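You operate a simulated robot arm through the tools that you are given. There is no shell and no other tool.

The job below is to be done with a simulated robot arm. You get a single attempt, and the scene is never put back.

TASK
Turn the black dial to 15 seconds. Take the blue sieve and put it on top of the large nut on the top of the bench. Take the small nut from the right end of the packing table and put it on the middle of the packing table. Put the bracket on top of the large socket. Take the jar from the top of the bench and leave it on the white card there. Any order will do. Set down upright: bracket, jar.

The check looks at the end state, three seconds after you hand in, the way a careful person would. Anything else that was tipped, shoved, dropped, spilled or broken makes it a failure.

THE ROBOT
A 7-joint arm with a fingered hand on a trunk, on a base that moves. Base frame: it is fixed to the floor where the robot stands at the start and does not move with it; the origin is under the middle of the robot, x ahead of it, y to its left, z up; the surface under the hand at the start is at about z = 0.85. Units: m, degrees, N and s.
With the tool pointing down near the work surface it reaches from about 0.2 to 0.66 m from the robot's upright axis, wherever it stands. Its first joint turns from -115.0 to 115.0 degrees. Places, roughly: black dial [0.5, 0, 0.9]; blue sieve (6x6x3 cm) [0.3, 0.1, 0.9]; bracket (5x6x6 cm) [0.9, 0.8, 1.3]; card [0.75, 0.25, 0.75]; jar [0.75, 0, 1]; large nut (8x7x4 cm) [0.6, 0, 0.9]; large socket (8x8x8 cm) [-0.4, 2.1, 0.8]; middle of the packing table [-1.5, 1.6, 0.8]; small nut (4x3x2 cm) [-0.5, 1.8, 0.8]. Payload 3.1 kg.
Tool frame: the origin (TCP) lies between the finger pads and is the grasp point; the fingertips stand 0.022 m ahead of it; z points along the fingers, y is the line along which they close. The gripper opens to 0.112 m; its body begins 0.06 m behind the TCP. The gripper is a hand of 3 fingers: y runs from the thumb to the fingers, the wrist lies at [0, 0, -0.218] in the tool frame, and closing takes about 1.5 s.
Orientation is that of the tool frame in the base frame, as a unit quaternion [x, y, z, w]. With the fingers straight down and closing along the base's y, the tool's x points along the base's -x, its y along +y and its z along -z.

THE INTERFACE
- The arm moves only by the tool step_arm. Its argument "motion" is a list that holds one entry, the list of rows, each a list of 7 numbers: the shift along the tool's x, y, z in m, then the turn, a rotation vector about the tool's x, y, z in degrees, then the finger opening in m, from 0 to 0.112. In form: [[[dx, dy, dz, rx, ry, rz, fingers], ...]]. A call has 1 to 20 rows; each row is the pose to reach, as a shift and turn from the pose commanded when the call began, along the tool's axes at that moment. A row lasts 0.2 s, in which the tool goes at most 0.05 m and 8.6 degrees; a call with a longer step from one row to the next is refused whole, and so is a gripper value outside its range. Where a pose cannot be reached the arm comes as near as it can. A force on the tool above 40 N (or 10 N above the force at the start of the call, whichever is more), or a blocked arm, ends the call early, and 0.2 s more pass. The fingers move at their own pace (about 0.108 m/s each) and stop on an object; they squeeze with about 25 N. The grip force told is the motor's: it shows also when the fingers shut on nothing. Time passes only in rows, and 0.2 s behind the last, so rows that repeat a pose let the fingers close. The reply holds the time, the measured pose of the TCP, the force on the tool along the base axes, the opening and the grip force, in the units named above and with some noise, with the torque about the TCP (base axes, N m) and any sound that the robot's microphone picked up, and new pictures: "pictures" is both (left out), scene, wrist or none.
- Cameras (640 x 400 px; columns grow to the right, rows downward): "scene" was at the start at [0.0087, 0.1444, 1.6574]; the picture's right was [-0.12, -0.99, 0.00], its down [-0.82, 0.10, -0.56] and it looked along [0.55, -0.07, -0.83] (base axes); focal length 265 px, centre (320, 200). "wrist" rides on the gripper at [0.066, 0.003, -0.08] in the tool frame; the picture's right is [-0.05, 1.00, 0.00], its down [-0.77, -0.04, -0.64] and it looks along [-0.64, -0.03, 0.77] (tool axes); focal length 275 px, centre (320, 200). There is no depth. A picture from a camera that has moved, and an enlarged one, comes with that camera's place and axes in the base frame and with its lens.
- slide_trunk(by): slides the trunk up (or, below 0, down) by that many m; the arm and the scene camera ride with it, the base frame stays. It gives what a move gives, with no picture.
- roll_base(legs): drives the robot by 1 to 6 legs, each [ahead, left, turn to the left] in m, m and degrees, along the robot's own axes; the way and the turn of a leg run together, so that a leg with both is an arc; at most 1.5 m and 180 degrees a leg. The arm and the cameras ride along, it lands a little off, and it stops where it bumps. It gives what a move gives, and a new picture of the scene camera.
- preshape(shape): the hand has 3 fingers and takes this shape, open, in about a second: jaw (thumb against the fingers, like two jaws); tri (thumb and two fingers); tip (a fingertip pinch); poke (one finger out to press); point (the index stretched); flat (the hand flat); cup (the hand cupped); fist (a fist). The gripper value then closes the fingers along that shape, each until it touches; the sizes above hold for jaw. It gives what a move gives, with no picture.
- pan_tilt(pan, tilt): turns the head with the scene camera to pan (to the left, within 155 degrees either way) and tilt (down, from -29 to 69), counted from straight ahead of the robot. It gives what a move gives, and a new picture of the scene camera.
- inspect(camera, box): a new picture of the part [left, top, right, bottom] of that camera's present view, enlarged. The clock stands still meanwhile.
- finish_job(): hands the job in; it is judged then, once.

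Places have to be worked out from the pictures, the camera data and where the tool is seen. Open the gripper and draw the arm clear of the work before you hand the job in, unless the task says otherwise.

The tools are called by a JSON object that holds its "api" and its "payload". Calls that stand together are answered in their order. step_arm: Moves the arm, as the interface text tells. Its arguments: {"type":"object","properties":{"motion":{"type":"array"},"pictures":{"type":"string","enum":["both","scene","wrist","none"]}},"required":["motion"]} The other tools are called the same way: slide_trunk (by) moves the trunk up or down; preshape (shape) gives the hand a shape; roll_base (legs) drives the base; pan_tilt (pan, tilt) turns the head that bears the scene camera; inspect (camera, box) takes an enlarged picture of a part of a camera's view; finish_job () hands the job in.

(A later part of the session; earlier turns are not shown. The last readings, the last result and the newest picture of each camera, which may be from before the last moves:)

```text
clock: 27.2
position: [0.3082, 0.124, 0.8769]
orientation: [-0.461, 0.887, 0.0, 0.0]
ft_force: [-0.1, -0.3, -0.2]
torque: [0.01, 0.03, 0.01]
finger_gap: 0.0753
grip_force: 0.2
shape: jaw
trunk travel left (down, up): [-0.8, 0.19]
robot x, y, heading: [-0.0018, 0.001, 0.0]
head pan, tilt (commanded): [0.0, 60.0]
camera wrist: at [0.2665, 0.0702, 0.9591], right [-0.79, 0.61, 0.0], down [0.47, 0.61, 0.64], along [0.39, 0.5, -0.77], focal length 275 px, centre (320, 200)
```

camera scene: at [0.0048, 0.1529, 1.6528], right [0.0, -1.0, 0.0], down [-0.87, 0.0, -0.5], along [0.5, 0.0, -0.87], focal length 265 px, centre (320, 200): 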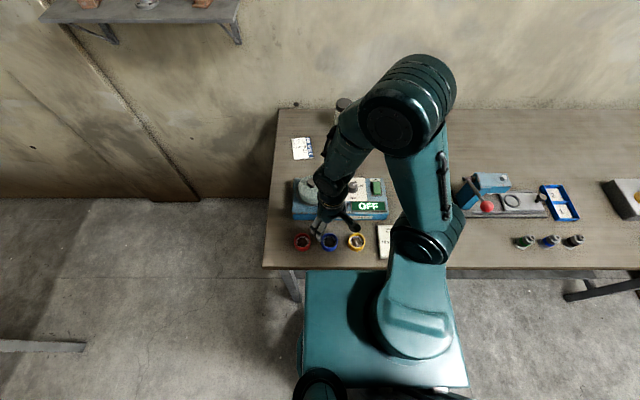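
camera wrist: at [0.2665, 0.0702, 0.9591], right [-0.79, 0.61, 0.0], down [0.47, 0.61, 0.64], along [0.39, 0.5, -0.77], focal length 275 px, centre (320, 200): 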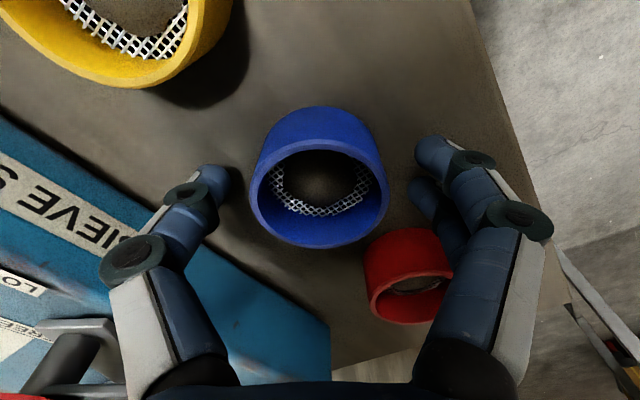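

The sieve sits between the fingers with the red one clear. I'll close on it.

{"api": "step_arm", "payload": {"motion": [[[0, 0, 0, 0, 0, 0, 0.065], [0, 0, 0, 0, 0, 0, 0.055], [0, 0, 0, 0, 0, 0, 0.045], [0, 0, 0, 0, 0, 0, 0.04], [0, 0, 0, 0, 0, 0, 0.04], [0, 0, 0, 0, 0, 0, 0.04], [0, 0, 0, 0, 0, 0, 0.04]]], "pictures": "wrist"}}

```text
clock: 28.8
position: [0.3058, 0.1231, 0.8769]
orientation: [-0.461, 0.888, 0.0, 0.0]
ft_force: [-0.2, 0.6, 0.0]
torque: [-0.02, -0.01, -0.04]
finger_gap: 0.0429
grip_force: 24.9
shape: jaw
trunk travel left (down, up): [-0.8, 0.19]
robot x, y, heading: [0.001, 0.0007, -0.0]
head pan, tilt (commanded): [0.0, 60.0]
camera wrist: at [0.2666, 0.0702, 0.9591], right [-0.79, 0.61, 0.0], down [0.47, 0.61, 0.64], along [0.39, 0.5, -0.77], focal length 275 px, centre (320, 200)
```

wrist: 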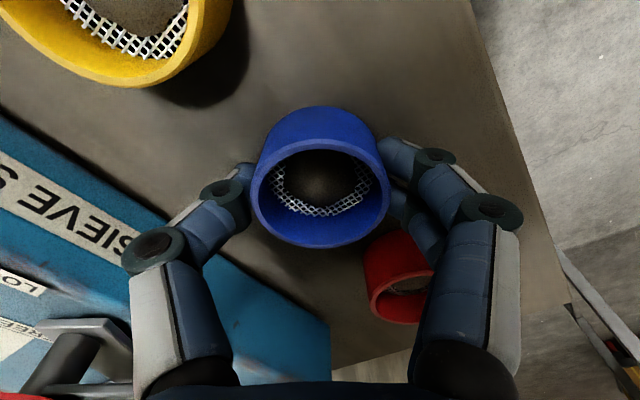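

Gripped at 25 N. I'll lift straight up about 17 cm and check that the sieve hangs level.

{"api": "step_arm", "payload": {"motion": [[[0, 0, -0.01, 0, 0, 0, 0.04], [0, 0, -0.03, 0, 0, 0, 0.04], [0, 0, -0.06, 0, 0, 0, 0.04], [0, 0, -0.09, 0, 0, 0, 0.04], [0, 0, -0.12, 0, 0, 0, 0.04], [0, 0, -0.15, 0, 0, 0, 0.04], [0, 0, -0.175, 0, 0, 0, 0.04], [0, 0, -0.175, 0, 0, 0, 0.04]]], "pictures": "both"}}

```text
clock: 30.6
position: [0.3079, 0.1233, 1.0526]
orientation: [-0.462, 0.887, 0.0, 0.001]
ft_force: [-0.1, 0.5, -1.4]
torque: [0.0, 0.02, -0.01]
finger_gap: 0.0429
grip_force: 25.0
shape: jaw
trunk travel left (down, up): [-0.8, 0.19]
robot x, y, heading: [0.0014, 0.0045, 0.0]
head pan, tilt (commanded): [0.0, 60.0]
camera scene: at [0.0055, 0.1536, 1.6528], right [0.0, -1.0, 0.0], down [-0.87, 0.0, -0.5], along [0.5, 0.0, -0.87], focal length 265 px, centre (320, 200)
camera wrist: at [0.2668, 0.0702, 1.1342], right [-0.79, 0.61, 0.0], down [0.47, 0.61, 0.64], along [0.39, 0.5, -0.77], focal length 275 px, centre (320, 200)
```

scene: 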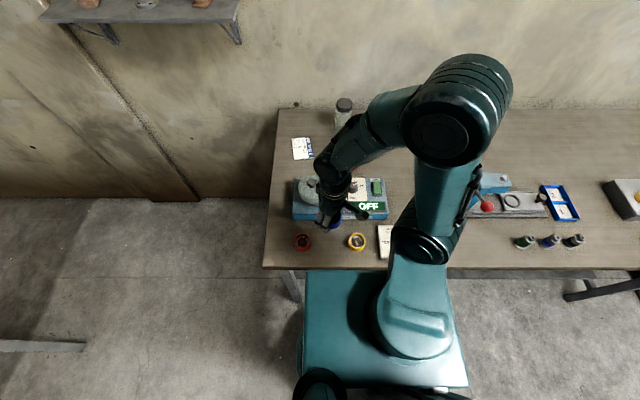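
wrist: 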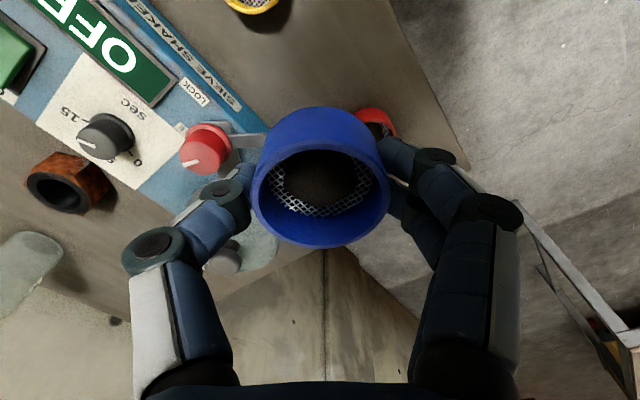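

The sieve is level and unchanged in the grip. I'll carry it at this height toward [0.45, -0.03] while turning the hand to 0°, so the wrist camera can see the nut beside the sieve.

{"api": "step_arm", "payload": {"motion": [[[0.006, -0.029, -0.002, 0, 0, 8, 0.04], [0.012, -0.058, -0.004, 0, 0, 16, 0.04], [0.018, -0.087, -0.006, 0, 0, 24, 0.04], [0.024, -0.116, -0.007, 0, 0, 32, 0.04], [0.031, -0.146, -0.007, 0, 0, 40, 0.04], [0.037, -0.175, -0.007, 0, 0, 48, 0.04], [0.0435, -0.204, -0.007, 0, 0, 55, 0.04], [0.0435, -0.204, -0.007, 0, 0, 55, 0.04]]], "pictures": "both"}}

{"api": "inspect", "payload": {"camera": "wrist", "box": [340, 100, 560, 300]}}

```text
clock: 32.4
position: [0.4496, -0.0306, 1.0589]
orientation: [0.001, 1.0, 0.001, -0.001]
ft_force: [0.6, 0.1, -0.9]
torque: [-0.05, 0.01, -0.03]
finger_gap: 0.043
grip_force: 25.1
shape: jaw
trunk travel left (down, up): [-0.8, 0.19]
robot x, y, heading: [-0.0014, 0.0006, -0.1]
head pan, tilt (commanded): [0.0, 60.0]
camera scene: at [0.0047, 0.1536, 1.6528], right [0.0, -1.0, 0.0], down [-0.87, 0.0, -0.5], along [0.5, 0.0, -0.87], focal length 265 px, centre (320, 200)
camera wrist: at [0.3836, -0.027, 1.1413], right [0.05, 1.0, 0.0], down [0.77, -0.04, 0.64], along [0.64, -0.03, -0.77], focal length 275 px, centre (320, 200)
```

scene: 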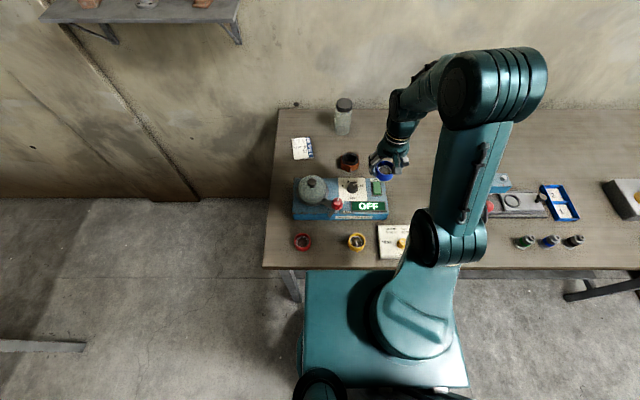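
wrist: 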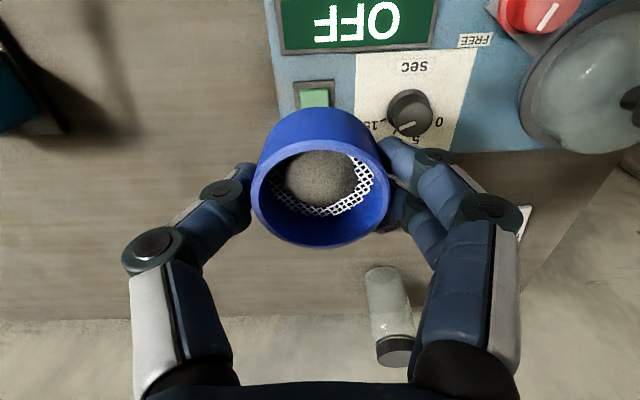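

```text
2.00 times, centred on (450, 200) of wrist
camera zoom: at [0.3836, -0.027, 1.1413], right [0.05, 1.0, 0.0], down [0.77, -0.04, 0.64], along [0.64, -0.03, -0.77], focal length 551 px, centre (60, 200)
```

zoom: 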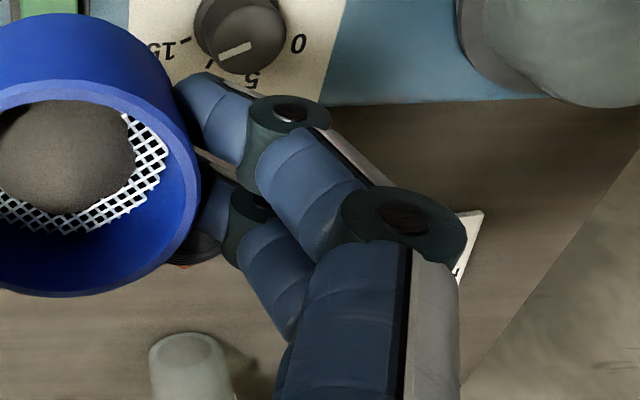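

The sieve holds a small mound of grey sample, so it must stay level. The nut is hidden in the wrist view but clear in the scene view, so I'll zoom in there.

{"api": "inspect", "payload": {"camera": "scene", "box": [270, 90, 430, 230]}}

```text
2.86 times, centred on (350, 160) of scene
camera zoom: at [0.0047, 0.1536, 1.6528], right [0.0, -1.0, 0.0], down [-0.87, 0.0, -0.5], along [0.5, 0.0, -0.87], focal length 756 px, centre (234, 314)
```

zoom: 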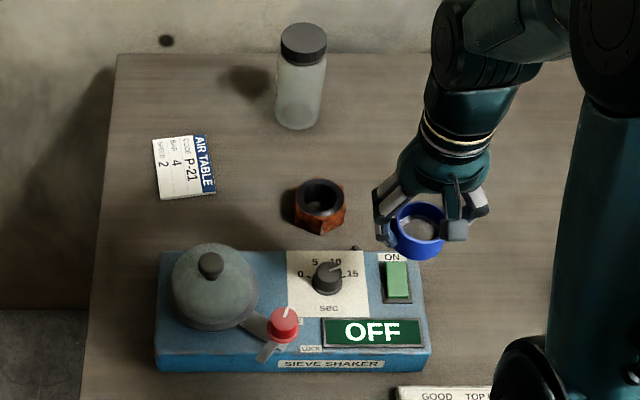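

The dial clearly shows 15 here too, and the nut's centre computes to about [0.620, 0.042] with its top near z 0.89. I'll move the sieve over the nut at height and lower it part-way.

{"api": "step_arm", "payload": {"motion": [[[-0.035, 0.0145, 0, 0, 0, 0, 0.04], [-0.07, 0.029, 0, 0, 0, 0, 0.04], [-0.104, 0.0436, 0, 0, 0, 0, 0.04], [-0.139, 0.058, 0, 0, 0, 0, 0.04], [-0.1734, 0.0726, 0.0, 0, 0, 0, 0.04], [-0.1734, 0.0726, 0.03, 0, 0, 0, 0.04], [-0.1734, 0.0726, 0.06, 0, 0, 0, 0.04], [-0.1734, 0.0726, 0.09, 0, 0, 0, 0.04], [-0.1734, 0.0726, 0.09, 0, 0, 0, 0.04]]], "pictures": "both"}}

{"api": "inspect", "payload": {"camera": "scene", "box": [290, 90, 430, 210]}}

```text
clock: 34.4
position: [0.6206, 0.0418, 0.9689]
orientation: [0.001, 1.0, 0.0, 0.0]
ft_force: [0.8, 0.1, -0.1]
torque: [0.01, -0.03, -0.02]
finger_gap: 0.043
grip_force: 24.9
shape: jaw
trunk travel left (down, up): [-0.8, 0.19]
robot x, y, heading: [0.0019, -0.0008, 0.2]
head pan, tilt (commanded): [0.0, 60.0]
camera scene: at [0.0048, 0.1531, 1.6528], right [0.0, -1.0, 0.0], down [-0.87, 0.0, -0.5], along [0.5, 0.0, -0.87], focal length 265 px, centre (320, 200)
camera wrist: at [0.5554, 0.0442, 1.0502], right [0.05, 1.0, 0.0], down [0.77, -0.04, 0.64], along [0.64, -0.03, -0.77], focal length 275 px, centre (320, 200)
```

scene: 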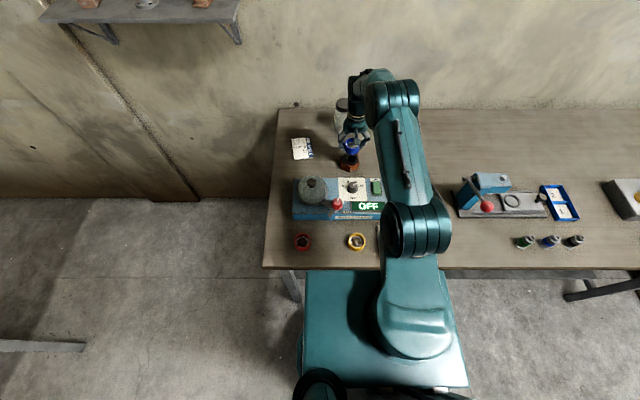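
wrist: 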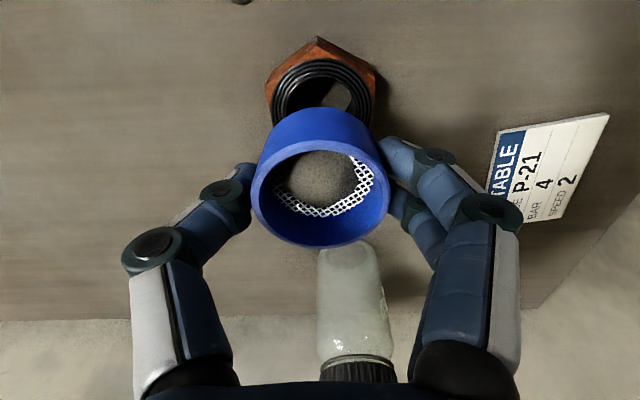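

```text
3.33 times, centred on (360, 150) of scene
camera zoom: at [0.0048, 0.1531, 1.6528], right [0.0, -1.0, 0.0], down [-0.87, 0.0, -0.5], along [0.5, 0.0, -0.87], focal length 882 px, centre (187, 367)
```

zoom: 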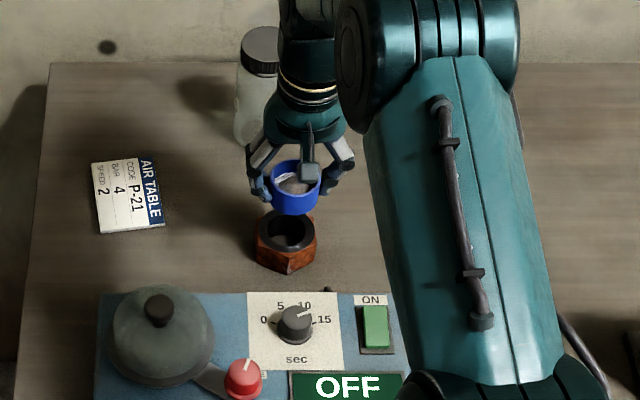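

The nut is now visible directly below the sieve in the wrist view. I'll zoom in to get its centre.

{"api": "inspect", "payload": {"camera": "wrist", "box": [240, 20, 400, 130]}}

```text
3.64 times, centred on (320, 75) of wrist
camera zoom: at [0.5554, 0.0442, 1.0502], right [0.05, 1.0, 0.0], down [0.77, -0.04, 0.64], along [0.64, -0.03, -0.77], focal length 1001 px, centre (320, 654)
```

zoom: 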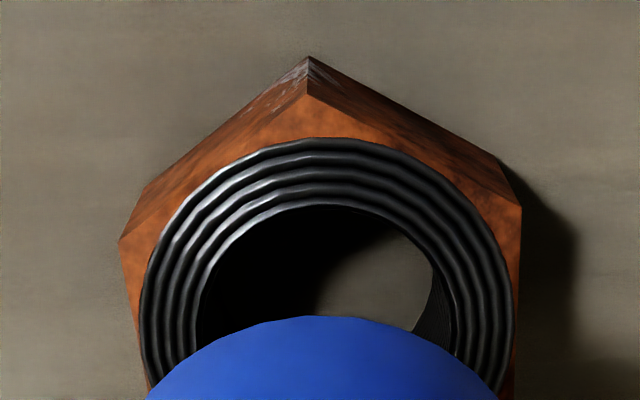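

The nut's bore shows concentric rings, and I need to be sure the sieve's base spans it. I'll look at the nut up close from the scene camera.

{"api": "inspect", "payload": {"camera": "scene", "box": [325, 130, 375, 175]}}

```text
8.89 times, centred on (350, 152) of scene
camera zoom: at [0.0048, 0.1531, 1.6528], right [0.0, -1.0, 0.0], down [-0.87, 0.0, -0.5], along [0.5, 0.0, -0.87], focal length 2352 px, centre (53, 622)
```

zoom: 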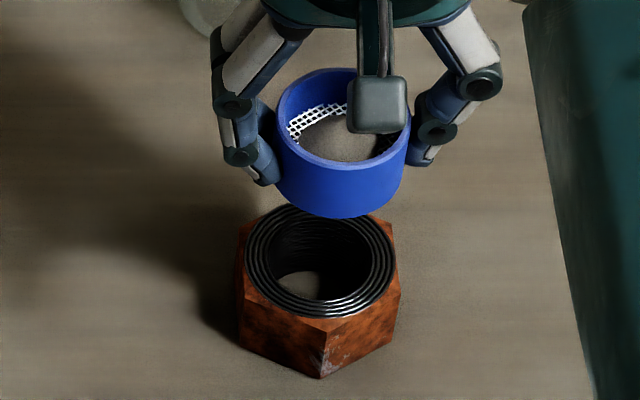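

The bore is about 45 mm and the sieve base about 49 mm, so it rests on the threaded ring if centred well. I'll shift 4 mm back and lower to just above the nut, then compare again.

{"api": "step_arm", "payload": {"motion": [[[0.004, 0.001, 0.01, 0, 0, 0, 0.04], [0.004, 0.001, 0.02, 0, 0, 0, 0.04], [0.004, 0.001, 0.03, 0, 0, 0, 0.04], [0.004, 0.001, 0.038, 0, 0, 0, 0.04], [0.004, 0.001, 0.038, 0, 0, 0, 0.04]]], "pictures": "wrist"}}

{"api": "inspect", "payload": {"camera": "scene", "box": [325, 130, 375, 175]}}

```text
clock: 35.6
position: [0.6192, 0.043, 0.9314]
orientation: [0.0, 1.0, 0.0, 0.0]
ft_force: [0.7, -0.6, -1.0]
torque: [-0.04, 0.02, -0.03]
finger_gap: 0.0432
grip_force: 25.3
shape: jaw
trunk travel left (down, up): [-0.8, 0.19]
robot x, y, heading: [-0.0028, -0.0016, -0.0]
head pan, tilt (commanded): [0.0, 60.0]
camera wrist: at [0.5518, 0.0456, 1.0129], right [0.05, 1.0, 0.0], down [0.77, -0.04, 0.64], along [0.64, -0.03, -0.77], focal length 275 px, centre (320, 200)
```

wrist: 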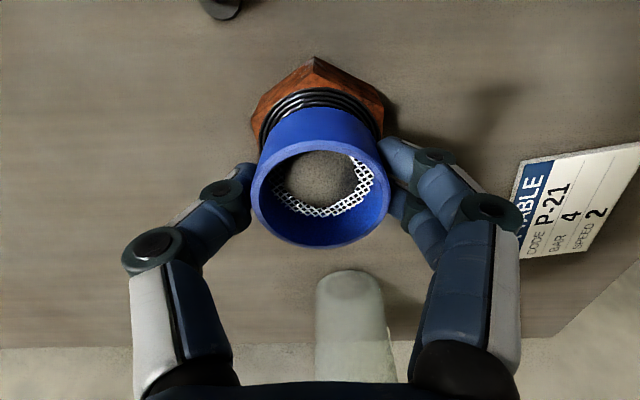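

```text
8.89 times, centred on (350, 152) of scene
camera zoom: at [0.0053, 0.1532, 1.6528], right [0.0, -1.0, 0.0], down [-0.87, 0.0, -0.5], along [0.5, 0.0, -0.87], focal length 2352 px, centre (53, 622)
```

zoom: 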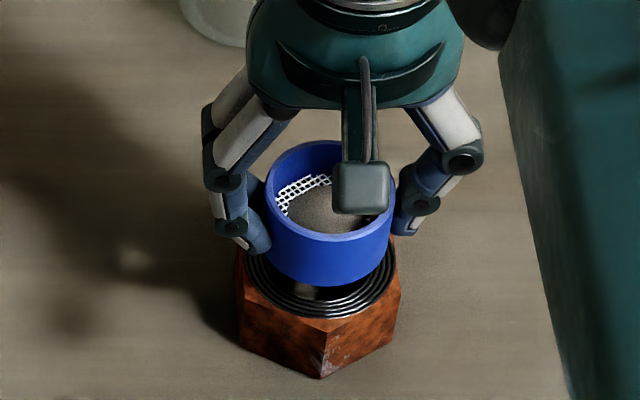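

The sieve is about 11-15 mm above the ring, aligned in y and within a few mm in x. I'll shift 2 mm back and lower gently.

{"api": "step_arm", "payload": {"motion": [[[0.002, 0, 0.003, 0, 0, 0, 0.04], [0.002, 0, 0.006, 0, 0, 0, 0.04], [0.002, 0, 0.008, 0, 0, 0, 0.04], [0.002, 0, 0.008, 0, 0, 0, 0.04]]], "pictures": "none"}}

{"api": "inspect", "payload": {"camera": "scene", "box": [325, 130, 375, 175]}}

```text
clock: 36.6
position: [0.6169, 0.0431, 0.9228]
orientation: [0.0, 1.0, 0.0, 0.0]
ft_force: [-1.0, 0.3, -1.0]
torque: [0.02, 0.01, -0.02]
finger_gap: 0.043
grip_force: 24.8
shape: jaw
trunk travel left (down, up): [-0.8, 0.19]
robot x, y, heading: [-0.0012, 0.0004, 0.0]
head pan, tilt (commanded): [0.0, 60.0]
```

```text
8.89 times, centred on (350, 152) of scene
camera zoom: at [0.0054, 0.1532, 1.6528], right [0.0, -1.0, 0.0], down [-0.87, 0.0, -0.5], along [0.5, 0.0, -0.87], focal length 2352 px, centre (53, 622)
```

zoom: 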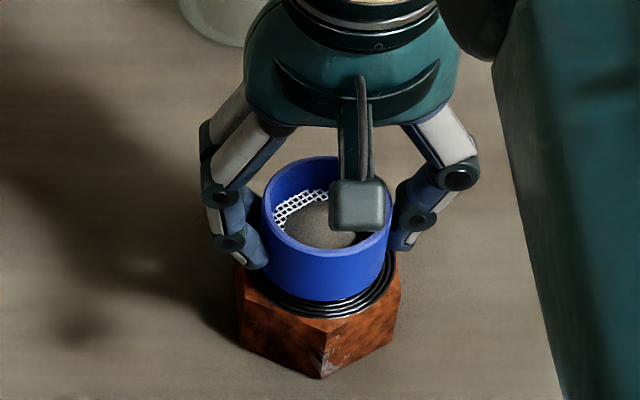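

Nearly touching and well centred. I'll go down a few millimetres more, watching the force.

{"api": "step_arm", "payload": {"motion": [[[0, 0, 0.001, 0, 0, 0, 0.04], [0, 0, 0.002, 0, 0, 0, 0.04], [0, 0, 0.003, 0, 0, 0, 0.04], [0, 0, 0.003, 0, 0, 0, 0.04]]], "pictures": "none"}}

```text
clock: 37.6
position: [0.618, 0.044, 0.9214]
orientation: [0.0, 1.0, 0.0, 0.0]
ft_force: [-0.5, 0.5, -1.1]
torque: [0.01, -0.03, -0.02]
finger_gap: 0.0429
grip_force: 24.2
shape: jaw
trunk travel left (down, up): [-0.8, 0.19]
robot x, y, heading: [-0.0013, -0.0018, -0.2]
head pan, tilt (commanded): [0.0, 60.0]
```

No contact force yet, so I'll go another 3 mm.

{"api": "step_arm", "payload": {"motion": [[[0, 0, 0.001, 0, 0, 0, 0.04], [0, 0, 0.002, 0, 0, 0, 0.04], [0, 0, 0.003, 0, 0, 0, 0.04], [0, 0, 0.003, 0, 0, 0, 0.04]]], "pictures": "none"}}

{"api": "inspect", "payload": {"camera": "scene", "box": [325, 130, 375, 175]}}

```text
clock: 38.6
position: [0.6181, 0.0432, 0.9167]
orientation: [0.001, 1.0, -0.001, -0.001]
ft_force: [-1.0, 0.0, -0.3]
torque: [0.02, 0.01, -0.03]
finger_gap: 0.043
grip_force: 24.6
shape: jaw
trunk travel left (down, up): [-0.8, 0.19]
robot x, y, heading: [-0.0049, 0.0002, -0.2]
head pan, tilt (commanded): [0.0, 60.0]
```

```text
8.89 times, centred on (350, 152) of scene
camera zoom: at [0.0054, 0.1532, 1.6528], right [0.0, -1.0, 0.0], down [-0.87, 0.0, -0.5], along [0.5, 0.0, -0.87], focal length 2352 px, centre (53, 622)
```

zoom: 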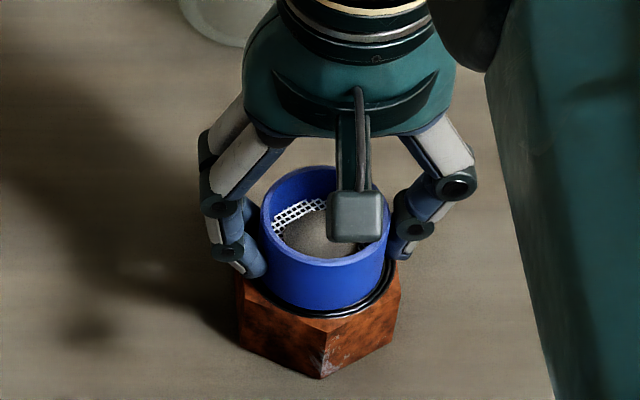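

The margin in front of the sieve now looks a little small, so I'll shift 2 mm forward and continue down 2 mm.

{"api": "step_arm", "payload": {"motion": [[[-0.002, 0, 0.0, 0, 0, 0, 0.04], [-0.002, 0, 0.001, 0, 0, 0, 0.04], [-0.002, 0, 0.002, 0, 0, 0, 0.04], [-0.002, 0, 0.002, 0, 0, 0, 0.04]]], "pictures": "none"}}

{"api": "inspect", "payload": {"camera": "scene", "box": [325, 130, 375, 175]}}

```text
clock: 39.6
position: [0.6184, 0.0437, 0.9149]
orientation: [0.0, 1.0, 0.0, -0.001]
ft_force: [-0.6, -1.2, -1.2]
torque: [0.01, 0.0, 0.01]
finger_gap: 0.0428
grip_force: 25.1
shape: jaw
trunk travel left (down, up): [-0.8, 0.19]
robot x, y, heading: [0.0019, -0.0, 0.3]
head pan, tilt (commanded): [0.0, 60.0]
```

```text
8.89 times, centred on (350, 152) of scene
camera zoom: at [0.0054, 0.1532, 1.6528], right [0.0, -1.0, 0.0], down [-0.87, 0.0, -0.5], along [0.5, 0.0, -0.87], focal length 2352 px, centre (53, 622)
```

zoom: 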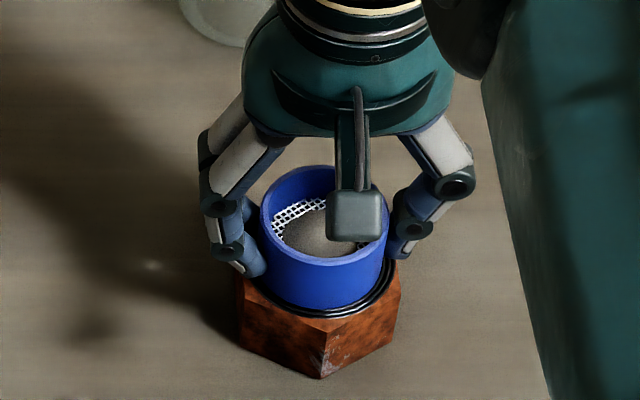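

Still no contact. I'll continue down in 1 mm steps.

{"api": "step_arm", "payload": {"motion": [[[0, 0, 0.001, 0, 0, 0, 0.04], [0, 0, 0.002, 0, 0, 0, 0.04], [0, 0, 0.002, 0, 0, 0, 0.04]]], "pictures": "none"}}

{"api": "inspect", "payload": {"camera": "scene", "box": [325, 130, 375, 175]}}

```text
clock: 40.4
position: [0.6198, 0.044, 0.9135]
orientation: [0.0, 1.0, 0.001, 0.0]
ft_force: [-0.2, 0.2, -0.5]
torque: [-0.02, 0.01, 0.02]
finger_gap: 0.043
grip_force: 25.2
shape: jaw
trunk travel left (down, up): [-0.8, 0.19]
robot x, y, heading: [0.0003, -0.001, 0.1]
head pan, tilt (commanded): [0.0, 60.0]
```

```text
8.89 times, centred on (350, 152) of scene
camera zoom: at [0.0054, 0.1532, 1.6528], right [0.0, -1.0, 0.0], down [-0.87, 0.0, -0.5], along [0.5, 0.0, -0.87], focal length 2352 px, centre (53, 622)
```

zoom: 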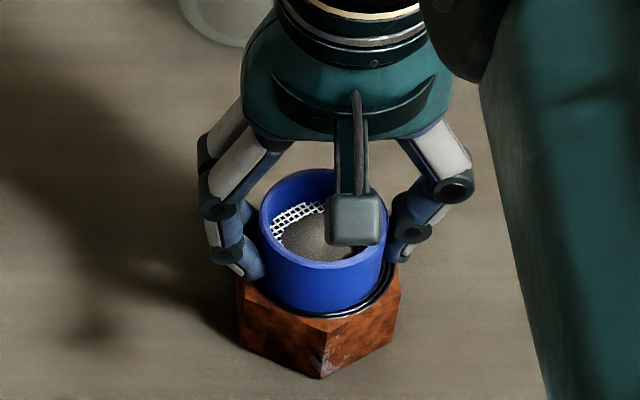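

I want to see from the wrist whether the sieve is about to touch the ring or is entering it.

{"api": "inspect", "payload": {"camera": "wrist", "box": [230, 50, 410, 170]}}

```text
3.33 times, centred on (320, 110) of wrist
camera zoom: at [0.5527, 0.0463, 0.9948], right [0.05, 1.0, 0.0], down [0.77, -0.04, 0.64], along [0.63, -0.03, -0.77], focal length 918 px, centre (320, 500)
```

zoom: 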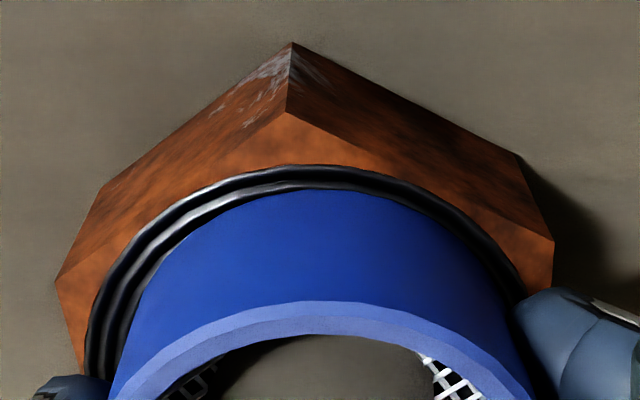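

The sieve is concentric in x but about 1.5 mm too far to +y. I'll correct that and keep lowering until I feel contact.

{"api": "step_arm", "payload": {"motion": [[[0, -0.0015, 0.0, 0, 0, 0, 0.04], [0, -0.0015, 0.001, 0, 0, 0, 0.04], [0, -0.0015, 0.002, 0, 0, 0, 0.04], [0, -0.0015, 0.003, 0, 0, 0, 0.04], [0, -0.0015, 0.003, 0, 0, 0, 0.04]]], "pictures": "none"}}

{"api": "inspect", "payload": {"camera": "wrist", "box": [230, 50, 410, 170]}}

{"api": "inspect", "payload": {"camera": "scene", "box": [325, 130, 375, 175]}}

```text
clock: 41.6
position: [0.6189, 0.0423, 0.9105]
orientation: [0.002, 1.0, 0.0, 0.001]
ft_force: [1.9, -1.0, 16.3]
torque: [-0.01, -0.03, -0.04]
finger_gap: 0.0432
grip_force: 24.2
shape: jaw
trunk travel left (down, up): [-0.8, 0.19]
robot x, y, heading: [-0.0005, 0.0004, 0.0]
head pan, tilt (commanded): [0.0, 60.0]
```

```text
3.33 times, centred on (320, 110) of wrist
camera zoom: at [0.5519, 0.0449, 0.9929], right [0.05, 1.0, 0.0], down [0.77, -0.04, 0.64], along [0.64, -0.03, -0.77], focal length 918 px, centre (320, 500)
```

zoom: 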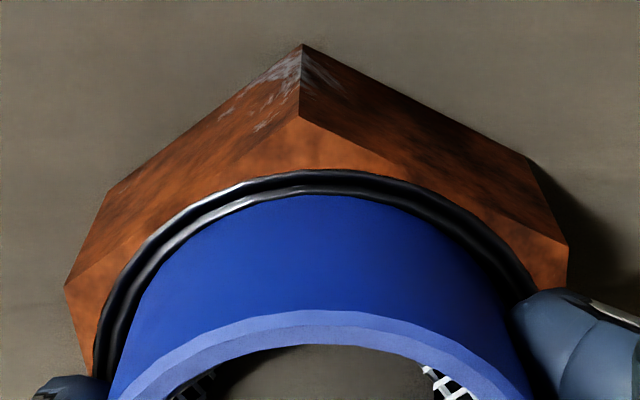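

```text
8.89 times, centred on (350, 152) of scene
camera zoom: at [0.0026, 0.1529, 1.653], right [0.0, -1.0, 0.0], down [-0.87, 0.0, -0.5], along [0.5, 0.0, -0.87], focal length 2352 px, centre (53, 622)
```

zoom: 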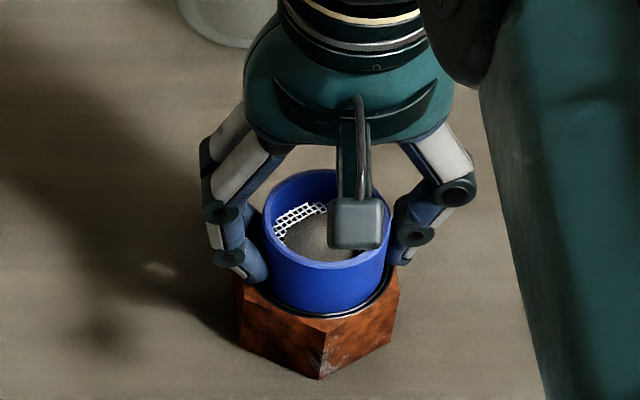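

Contact: 16 N on the nut, concentric with the ring. I'll ease up 1 mm and open the fingers, then rise.

{"api": "step_arm", "payload": {"motion": [[[0, 0, -0.001, 0, 0, 0, 0.04], [0, 0, -0.0015, 0, 0, 0, 0.042], [0, 0, -0.0015, 0, 0, 0, 0.05], [0, 0, -0.0015, 0, 0, 0, 0.06], [0, 0, -0.0015, 0, 0, 0, 0.07], [0, 0, -0.0015, 0, 0, 0, 0.075], [0, 0, -0.0015, 0, 0, 0, 0.075]]], "pictures": "wrist"}}

{"api": "inspect", "payload": {"camera": "scene", "box": [325, 130, 375, 175]}}

```text
clock: 43.2
position: [0.6205, 0.0423, 0.9112]
orientation: [0.0, 1.0, 0.0, 0.0]
ft_force: [-0.3, 0.3, 0.5]
torque: [-0.02, -0.01, -0.02]
finger_gap: 0.0747
grip_force: 0.0
shape: jaw
trunk travel left (down, up): [-0.8, 0.19]
robot x, y, heading: [-0.0014, -0.0006, 0.2]
head pan, tilt (commanded): [0.0, 60.0]
camera wrist: at [0.5529, 0.0447, 0.9932], right [0.05, 1.0, 0.0], down [0.77, -0.04, 0.64], along [0.63, -0.03, -0.77], focal length 275 px, centre (320, 200)
```

wrist: 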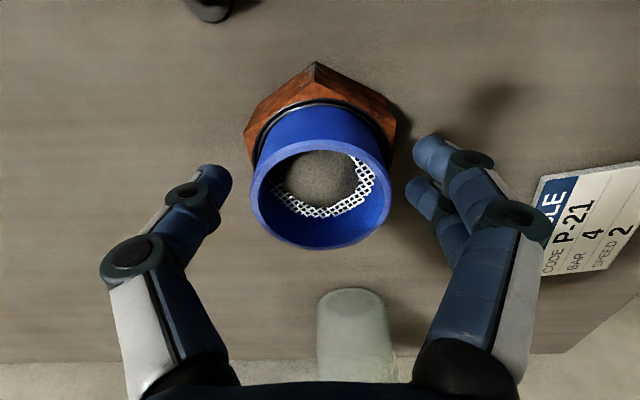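

```text
8.89 times, centred on (350, 152) of scene
camera zoom: at [0.005, 0.1532, 1.6528], right [0.0, -1.0, 0.0], down [-0.87, 0.0, -0.5], along [0.5, 0.0, -0.87], focal length 2352 px, centre (53, 622)
```

zoom: 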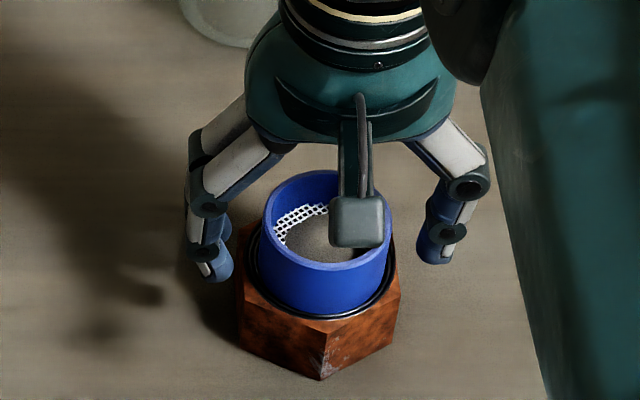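

The sieve rests level on the nut. I'll rise straight up well clear, then retract the arm over the robot and look down at the base's outline before driving.

{"api": "step_arm", "payload": {"motion": [[[0, 0, -0.02, 0, 0, 0, 0.075], [0, 0, -0.05, 0, 0, 0, 0.075], [0, 0, -0.09, 0, 0, 0, 0.075], [0, 0, -0.13, 0, 0, 0, 0.075], [0, 0, -0.17, 0, 0, 0, 0.08], [0.04, 0, -0.2, 0, 0, 0, 0.1], [0.08, 0, -0.23, 0, 0, 0, 0.112], [0.12, 0, -0.25, 0, 0, 0, 0.112], [0.16, 0, -0.27, 0, 0, 0, 0.112], [0.2, 0, -0.29, 0, 0, 0, 0.112], [0.24, 0, -0.3, 0, 0, 0, 0.112], [0.26, 0, -0.3, 0, 0, 0, 0.112]]], "pictures": "wrist"}}

{"api": "pan_tilt", "payload": {"pan": 20, "tilt": 69}}

```text
clock: 45.8
position: [0.3588, 0.0354, 1.2118]
orientation: [0.001, 1.0, 0.001, 0.001]
ft_force: [0.2, -0.8, -0.2]
torque: [-0.04, 0.0, -0.02]
finger_gap: 0.1115
grip_force: 0.0
shape: jaw
trunk travel left (down, up): [-0.8, 0.19]
robot x, y, heading: [0.0033, 0.0001, -0.0]
head pan, tilt (commanded): [0.0, 60.0]
camera wrist: at [0.2925, 0.0383, 1.2933], right [0.05, 1.0, 0.0], down [0.77, -0.04, 0.64], along [0.63, -0.03, -0.77], focal length 275 px, centre (320, 200)
```

wrist: 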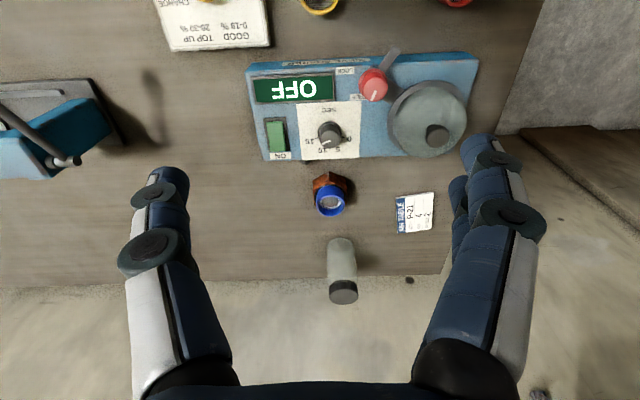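

```text
clock: 46.7
position: [0.36, 0.0385, 1.2108]
orientation: [0.001, 1.0, -0.001, 0.0]
ft_force: [0.2, -0.4, 0.3]
torque: [0.02, 0.03, 0.0]
finger_gap: 0.1119
grip_force: 0.1
shape: jaw
trunk travel left (down, up): [-0.8, 0.19]
robot x, y, heading: [-0.0009, -0.0011, -0.0]
head pan, tilt (commanded): [20.0, 68.8]
camera scene: at [-0.009, 0.1723, 1.6434], right [0.34, -0.94, 0.0], down [-0.88, -0.32, -0.36], along [0.34, 0.12, -0.93], focal length 265 px, centre (320, 200)
```

scene: 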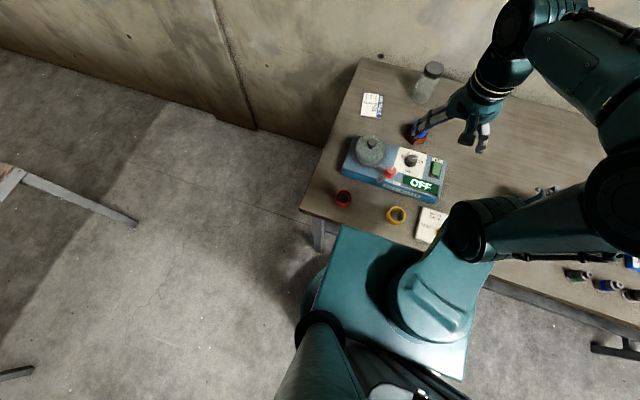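

The base outline is visible now, and the space to the left of the bench is open floor. Before backing away I'll check behind the robot.

{"api": "pan_tilt", "payload": {"pan": 150, "tilt": 45}}

{"api": "pan_tilt", "payload": {"pan": 75, "tilt": 50}}

```text
clock: 48.8
position: [0.3601, 0.0396, 1.2106]
orientation: [0.002, 1.0, 0.001, 0.0]
ft_force: [0.3, 0.9, -0.6]
torque: [0.02, -0.03, 0.0]
finger_gap: 0.1117
grip_force: 0.1
shape: jaw
trunk travel left (down, up): [-0.8, 0.19]
robot x, y, heading: [0.0016, 0.0059, -0.0]
head pan, tilt (commanded): [150.0, 45.0]
camera scene: at [-0.132, 0.1939, 1.6723], right [0.5, 0.87, 0.0], down [0.61, -0.35, -0.71], along [-0.61, 0.35, -0.71], focal length 265 px, centre (320, 200)
```

scene: 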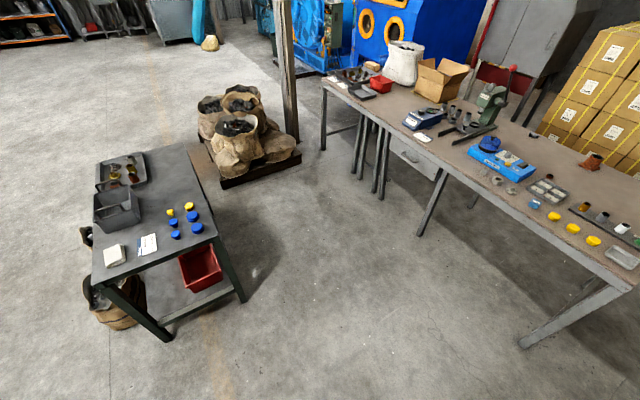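

```text
clock: 50.2
position: [0.36, 0.0387, 1.2116]
orientation: [0.001, 1.0, -0.001, 0.0]
ft_force: [0.0, 0.7, 0.2]
torque: [-0.02, 0.03, -0.01]
finger_gap: 0.112
grip_force: 0.2
shape: jaw
trunk travel left (down, up): [-0.8, 0.19]
robot x, y, heading: [-0.0003, 0.0017, 0.2]
head pan, tilt (commanded): [75.0, 50.0]
camera scene: at [-0.0418, 0.2276, 1.6654], right [0.97, -0.26, 0.0], down [-0.2, -0.74, -0.64], along [0.17, 0.62, -0.77], focal length 265 px, centre (320, 200)
```

scene: 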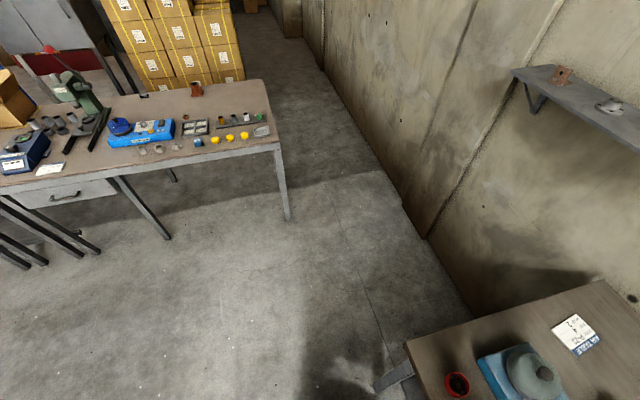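

The floor is clear behind (the nearest table is about 1 m back) and to the left. I'll back off from the bench, move left, turn right 90° and look before approaching the bench's left end.

{"api": "roll_base", "payload": {"legs": [[-0.25, 0, 0], [0, 0.7, 0], [0, 0, -90]]}}

{"api": "pan_tilt", "payload": {"pan": 30, "tilt": 45}}

```text
clock: 59.5
position: [-0.2196, 0.3579, 1.2109]
orientation: [0.716, 0.698, 0.0, 0.001]
ft_force: [0.0, 0.5, 0.1]
torque: [0.03, 0.02, -0.03]
finger_gap: 0.1119
grip_force: 0.1
shape: jaw
trunk travel left (down, up): [-0.8, 0.19]
robot x, y, heading: [-0.2516, 0.7211, -91.4]
head pan, tilt (commanded): [75.0, 50.0]
camera scene: at [-0.024, 0.7521, 1.6654], right [-0.28, -0.96, 0.0], down [-0.73, 0.22, -0.64], along [0.62, -0.18, -0.77], focal length 265 px, centre (320, 200)
```

scene: 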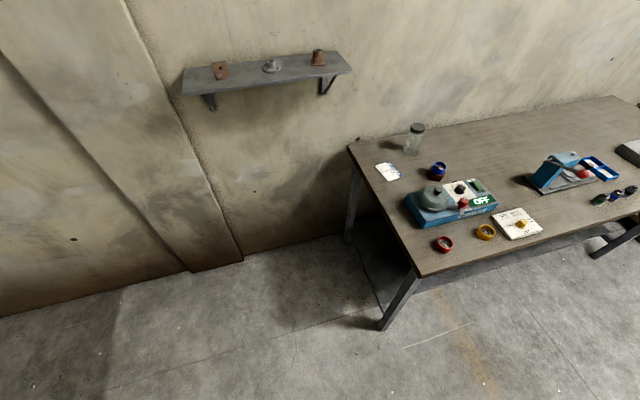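

```text
clock: 60.6
position: [-0.2207, 0.3565, 1.2115]
orientation: [0.716, 0.698, 0.0, 0.0]
ft_force: [0.4, 0.2, 0.3]
torque: [-0.03, -0.02, -0.06]
finger_gap: 0.112
grip_force: 0.1
shape: jaw
trunk travel left (down, up): [-0.8, 0.19]
robot x, y, heading: [-0.2488, 0.7177, -91.5]
head pan, tilt (commanded): [30.0, 45.0]
camera scene: at [-0.0588, 0.7025, 1.6723], right [-0.88, -0.48, 0.0], down [-0.34, 0.62, -0.71], along [0.34, -0.62, -0.71], focal length 265 px, centre (320, 200)
```

scene: 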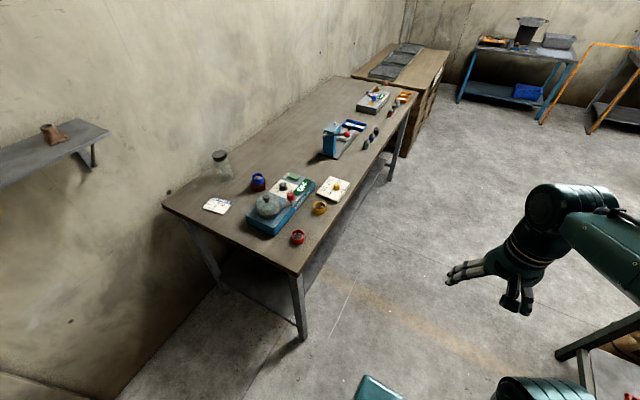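

The bench's left end is open, with a low shelf under it, so I won't drive beneath. I'll slide sideways along to about [0.50, 0.70], facing the bench's left end.

{"api": "roll_base", "payload": {"legs": [[0, 0.75, 1.4]]}}

{"api": "pan_tilt", "payload": {"pan": 0, "tilt": 60}}

```text
clock: 64.6
position: [0.5253, 0.3409, 1.212]
orientation: [0.714, 0.7, 0.001, 0.0]
ft_force: [0.2, -0.1, 0.0]
torque: [-0.01, -0.01, -0.01]
finger_gap: 0.1121
grip_force: 0.0
shape: jaw
trunk travel left (down, up): [-0.8, 0.19]
robot x, y, heading: [0.4915, 0.6983, -91.0]
head pan, tilt (commanded): [30.0, 45.0]
camera scene: at [0.6846, 0.687, 1.6723], right [-0.88, -0.48, 0.0], down [-0.34, 0.62, -0.71], along [0.34, -0.62, -0.71], focal length 265 px, centre (320, 200)
```

scene: 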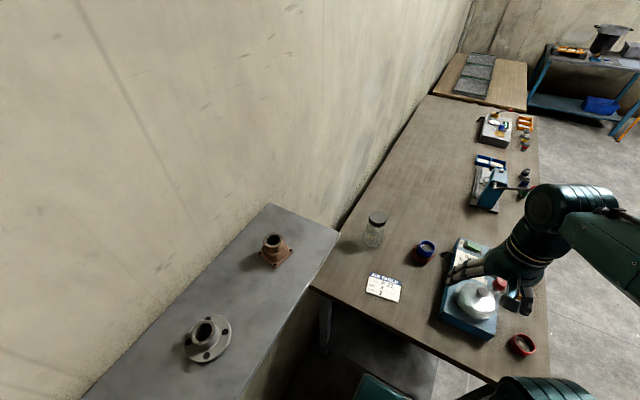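

```text
clock: 65.6
position: [0.5237, 0.34, 1.2114]
orientation: [0.714, 0.7, 0.0, 0.0]
ft_force: [0.3, -0.9, -0.3]
torque: [-0.01, -0.01, 0.0]
finger_gap: 0.1119
grip_force: 0.0
shape: jaw
trunk travel left (down, up): [-0.8, 0.19]
robot x, y, heading: [0.4933, 0.7033, -91.1]
head pan, tilt (commanded): [0.0, 60.0]
camera scene: at [0.6439, 0.6915, 1.6528], right [-1.0, 0.02, 0.0], down [0.02, 0.87, -0.5], along [-0.01, -0.5, -0.87], focal length 265 px, centre (320, 200)
```

scene: 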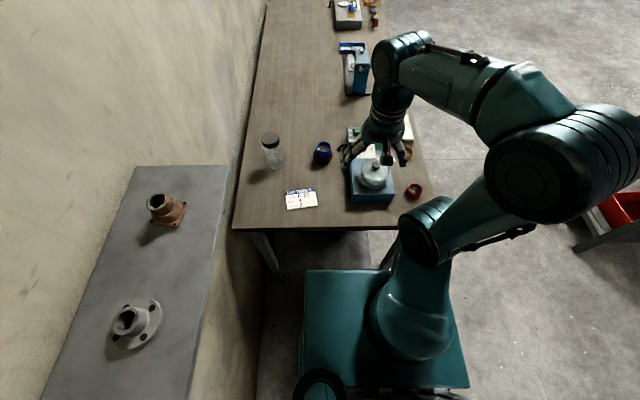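

From here the jar's base computes to [0.806, 0.062] and the card's centre to [0.701, 0.223]. I'll move ahead 0.1 m to bring the jar within reach, and inspect the jar and card.

{"api": "roll_base", "payload": {"legs": [[0.1, 0.0, 1.0]]}}

{"api": "inspect", "payload": {"camera": "scene", "box": [230, 120, 350, 230]}}

```text
clock: 66.7
position: [0.5301, 0.2378, 1.2113]
orientation: [0.708, 0.707, 0.001, 0.0]
ft_force: [-0.4, 0.3, 0.0]
torque: [-0.04, 0.0, 0.02]
finger_gap: 0.1117
grip_force: 0.0
shape: jaw
trunk travel left (down, up): [-0.8, 0.19]
robot x, y, heading: [0.4916, 0.5984, -89.9]
head pan, tilt (commanded): [0.0, 60.0]
camera scene: at [0.643, 0.5921, 1.6528], right [-1.0, 0.0, 0.0], down [0.0, 0.87, -0.5], along [0.0, -0.5, -0.87], focal length 265 px, centre (320, 200)
```

scene: 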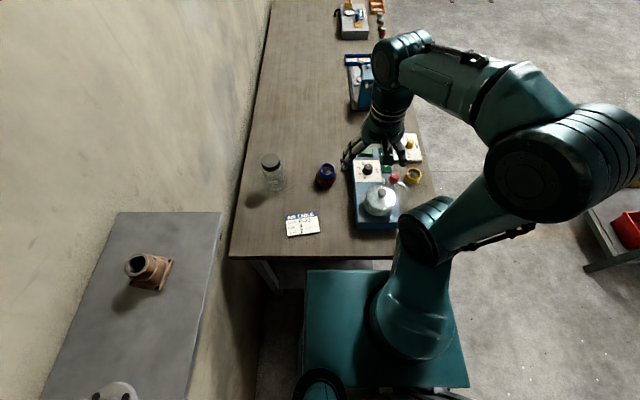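

```text
3.64 times, centred on (290, 175) of scene
camera zoom: at [0.643, 0.5921, 1.6528], right [-1.0, 0.0, 0.0], down [0.0, 0.87, -0.5], along [0.0, -0.5, -0.87], focal length 962 px, centre (429, 291)
```

zoom: 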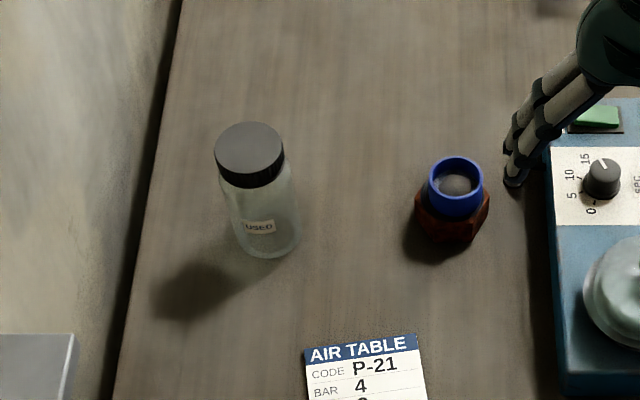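

The jar is about 62 mm wide and 13 cm tall, standing at about [0.803, 0.062]. I'll move the hand over it at height with the fingers closing along x, then look.

{"api": "step_arm", "payload": {"motion": [[[-0.022, 0.034, 0.005, 0, 0, 0, 0.105], [-0.044, 0.068, 0.01, 0, 0, 0, 0.105], [-0.066, 0.102, 0.02, 0, 0, 0, 0.105], [-0.088, 0.136, 0.03, 0, 0, 0, 0.105], [-0.11, 0.171, 0.04, 0, 0, 0, 0.105], [-0.132, 0.205, 0.05, 0, 0, 0, 0.105], [-0.154, 0.239, 0.06, 0, 0, 0, 0.105], [-0.176, 0.273, 0.075, 0, 0, 0, 0.105], [-0.176, 0.273, 0.09, 0, 0, 0, 0.105], [-0.176, 0.273, 0.09, 0, 0, 0, 0.105]]], "pictures": "both"}}

```text
clock: 68.9
position: [0.8026, 0.0622, 1.1203]
orientation: [0.708, 0.706, -0.001, -0.001]
ft_force: [-0.1, -0.4, -0.1]
torque: [-0.01, 0.02, 0.03]
finger_gap: 0.1054
grip_force: 0.0
shape: jaw
trunk travel left (down, up): [-0.8, 0.19]
robot x, y, heading: [0.4923, 0.6011, -89.9]
head pan, tilt (commanded): [0.0, 60.0]
camera scene: at [0.6439, 0.5922, 1.6527], right [-1.0, 0.0, 0.0], down [0.0, 0.87, -0.5], along [0.0, -0.5, -0.87], focal length 265 px, centre (320, 200)
camera wrist: at [0.8053, 0.1284, 1.2023], right [1.0, -0.05, 0.0], down [-0.04, -0.77, 0.64], along [-0.03, -0.63, -0.77], focal length 275 px, centre (320, 200)
```

scene: 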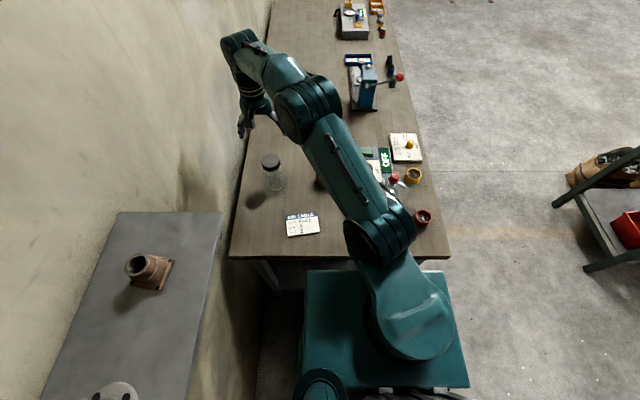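
wrist: 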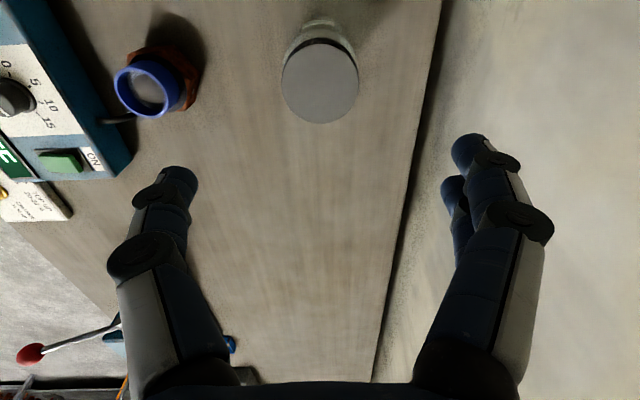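

The jar's lid centre matches the hand axis to the millimetre, and the wall side has about 6 cm clearance. I'll descend around it.

{"api": "step_arm", "payload": {"motion": [[[0, 0, 0.03, 0, 0, 0, 0.105], [0, 0, 0.06, 0, 0, 0, 0.105], [0, 0, 0.09, 0, 0, 0, 0.105], [0, 0, 0.115, 0, 0, 0, 0.105], [0, 0, 0.115, 0, 0, 0, 0.105]]], "pictures": "wrist"}}

```text
clock: 70.1
position: [0.8011, 0.0634, 1.0068]
orientation: [0.707, 0.707, 0.0, -0.001]
ft_force: [-0.6, 0.6, -0.5]
torque: [0.01, 0.02, 0.01]
finger_gap: 0.1053
grip_force: 0.1
shape: jaw
trunk travel left (down, up): [-0.8, 0.19]
robot x, y, heading: [0.4934, 0.6016, -90.1]
head pan, tilt (commanded): [0.0, 60.0]
camera wrist: at [0.8041, 0.1282, 1.0889], right [1.0, -0.05, 0.0], down [-0.04, -0.77, 0.64], along [-0.03, -0.64, -0.77], focal length 275 px, centre (320, 200)
```

wrist: 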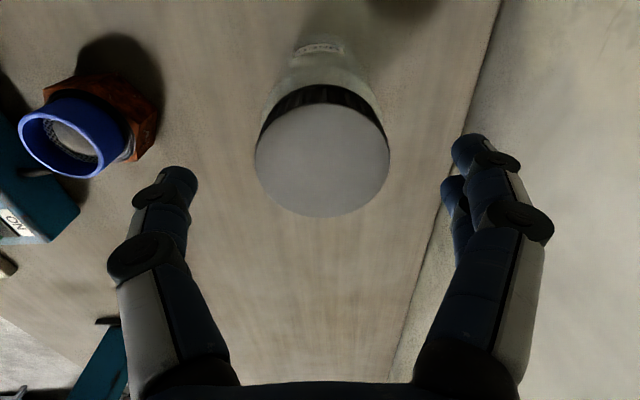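

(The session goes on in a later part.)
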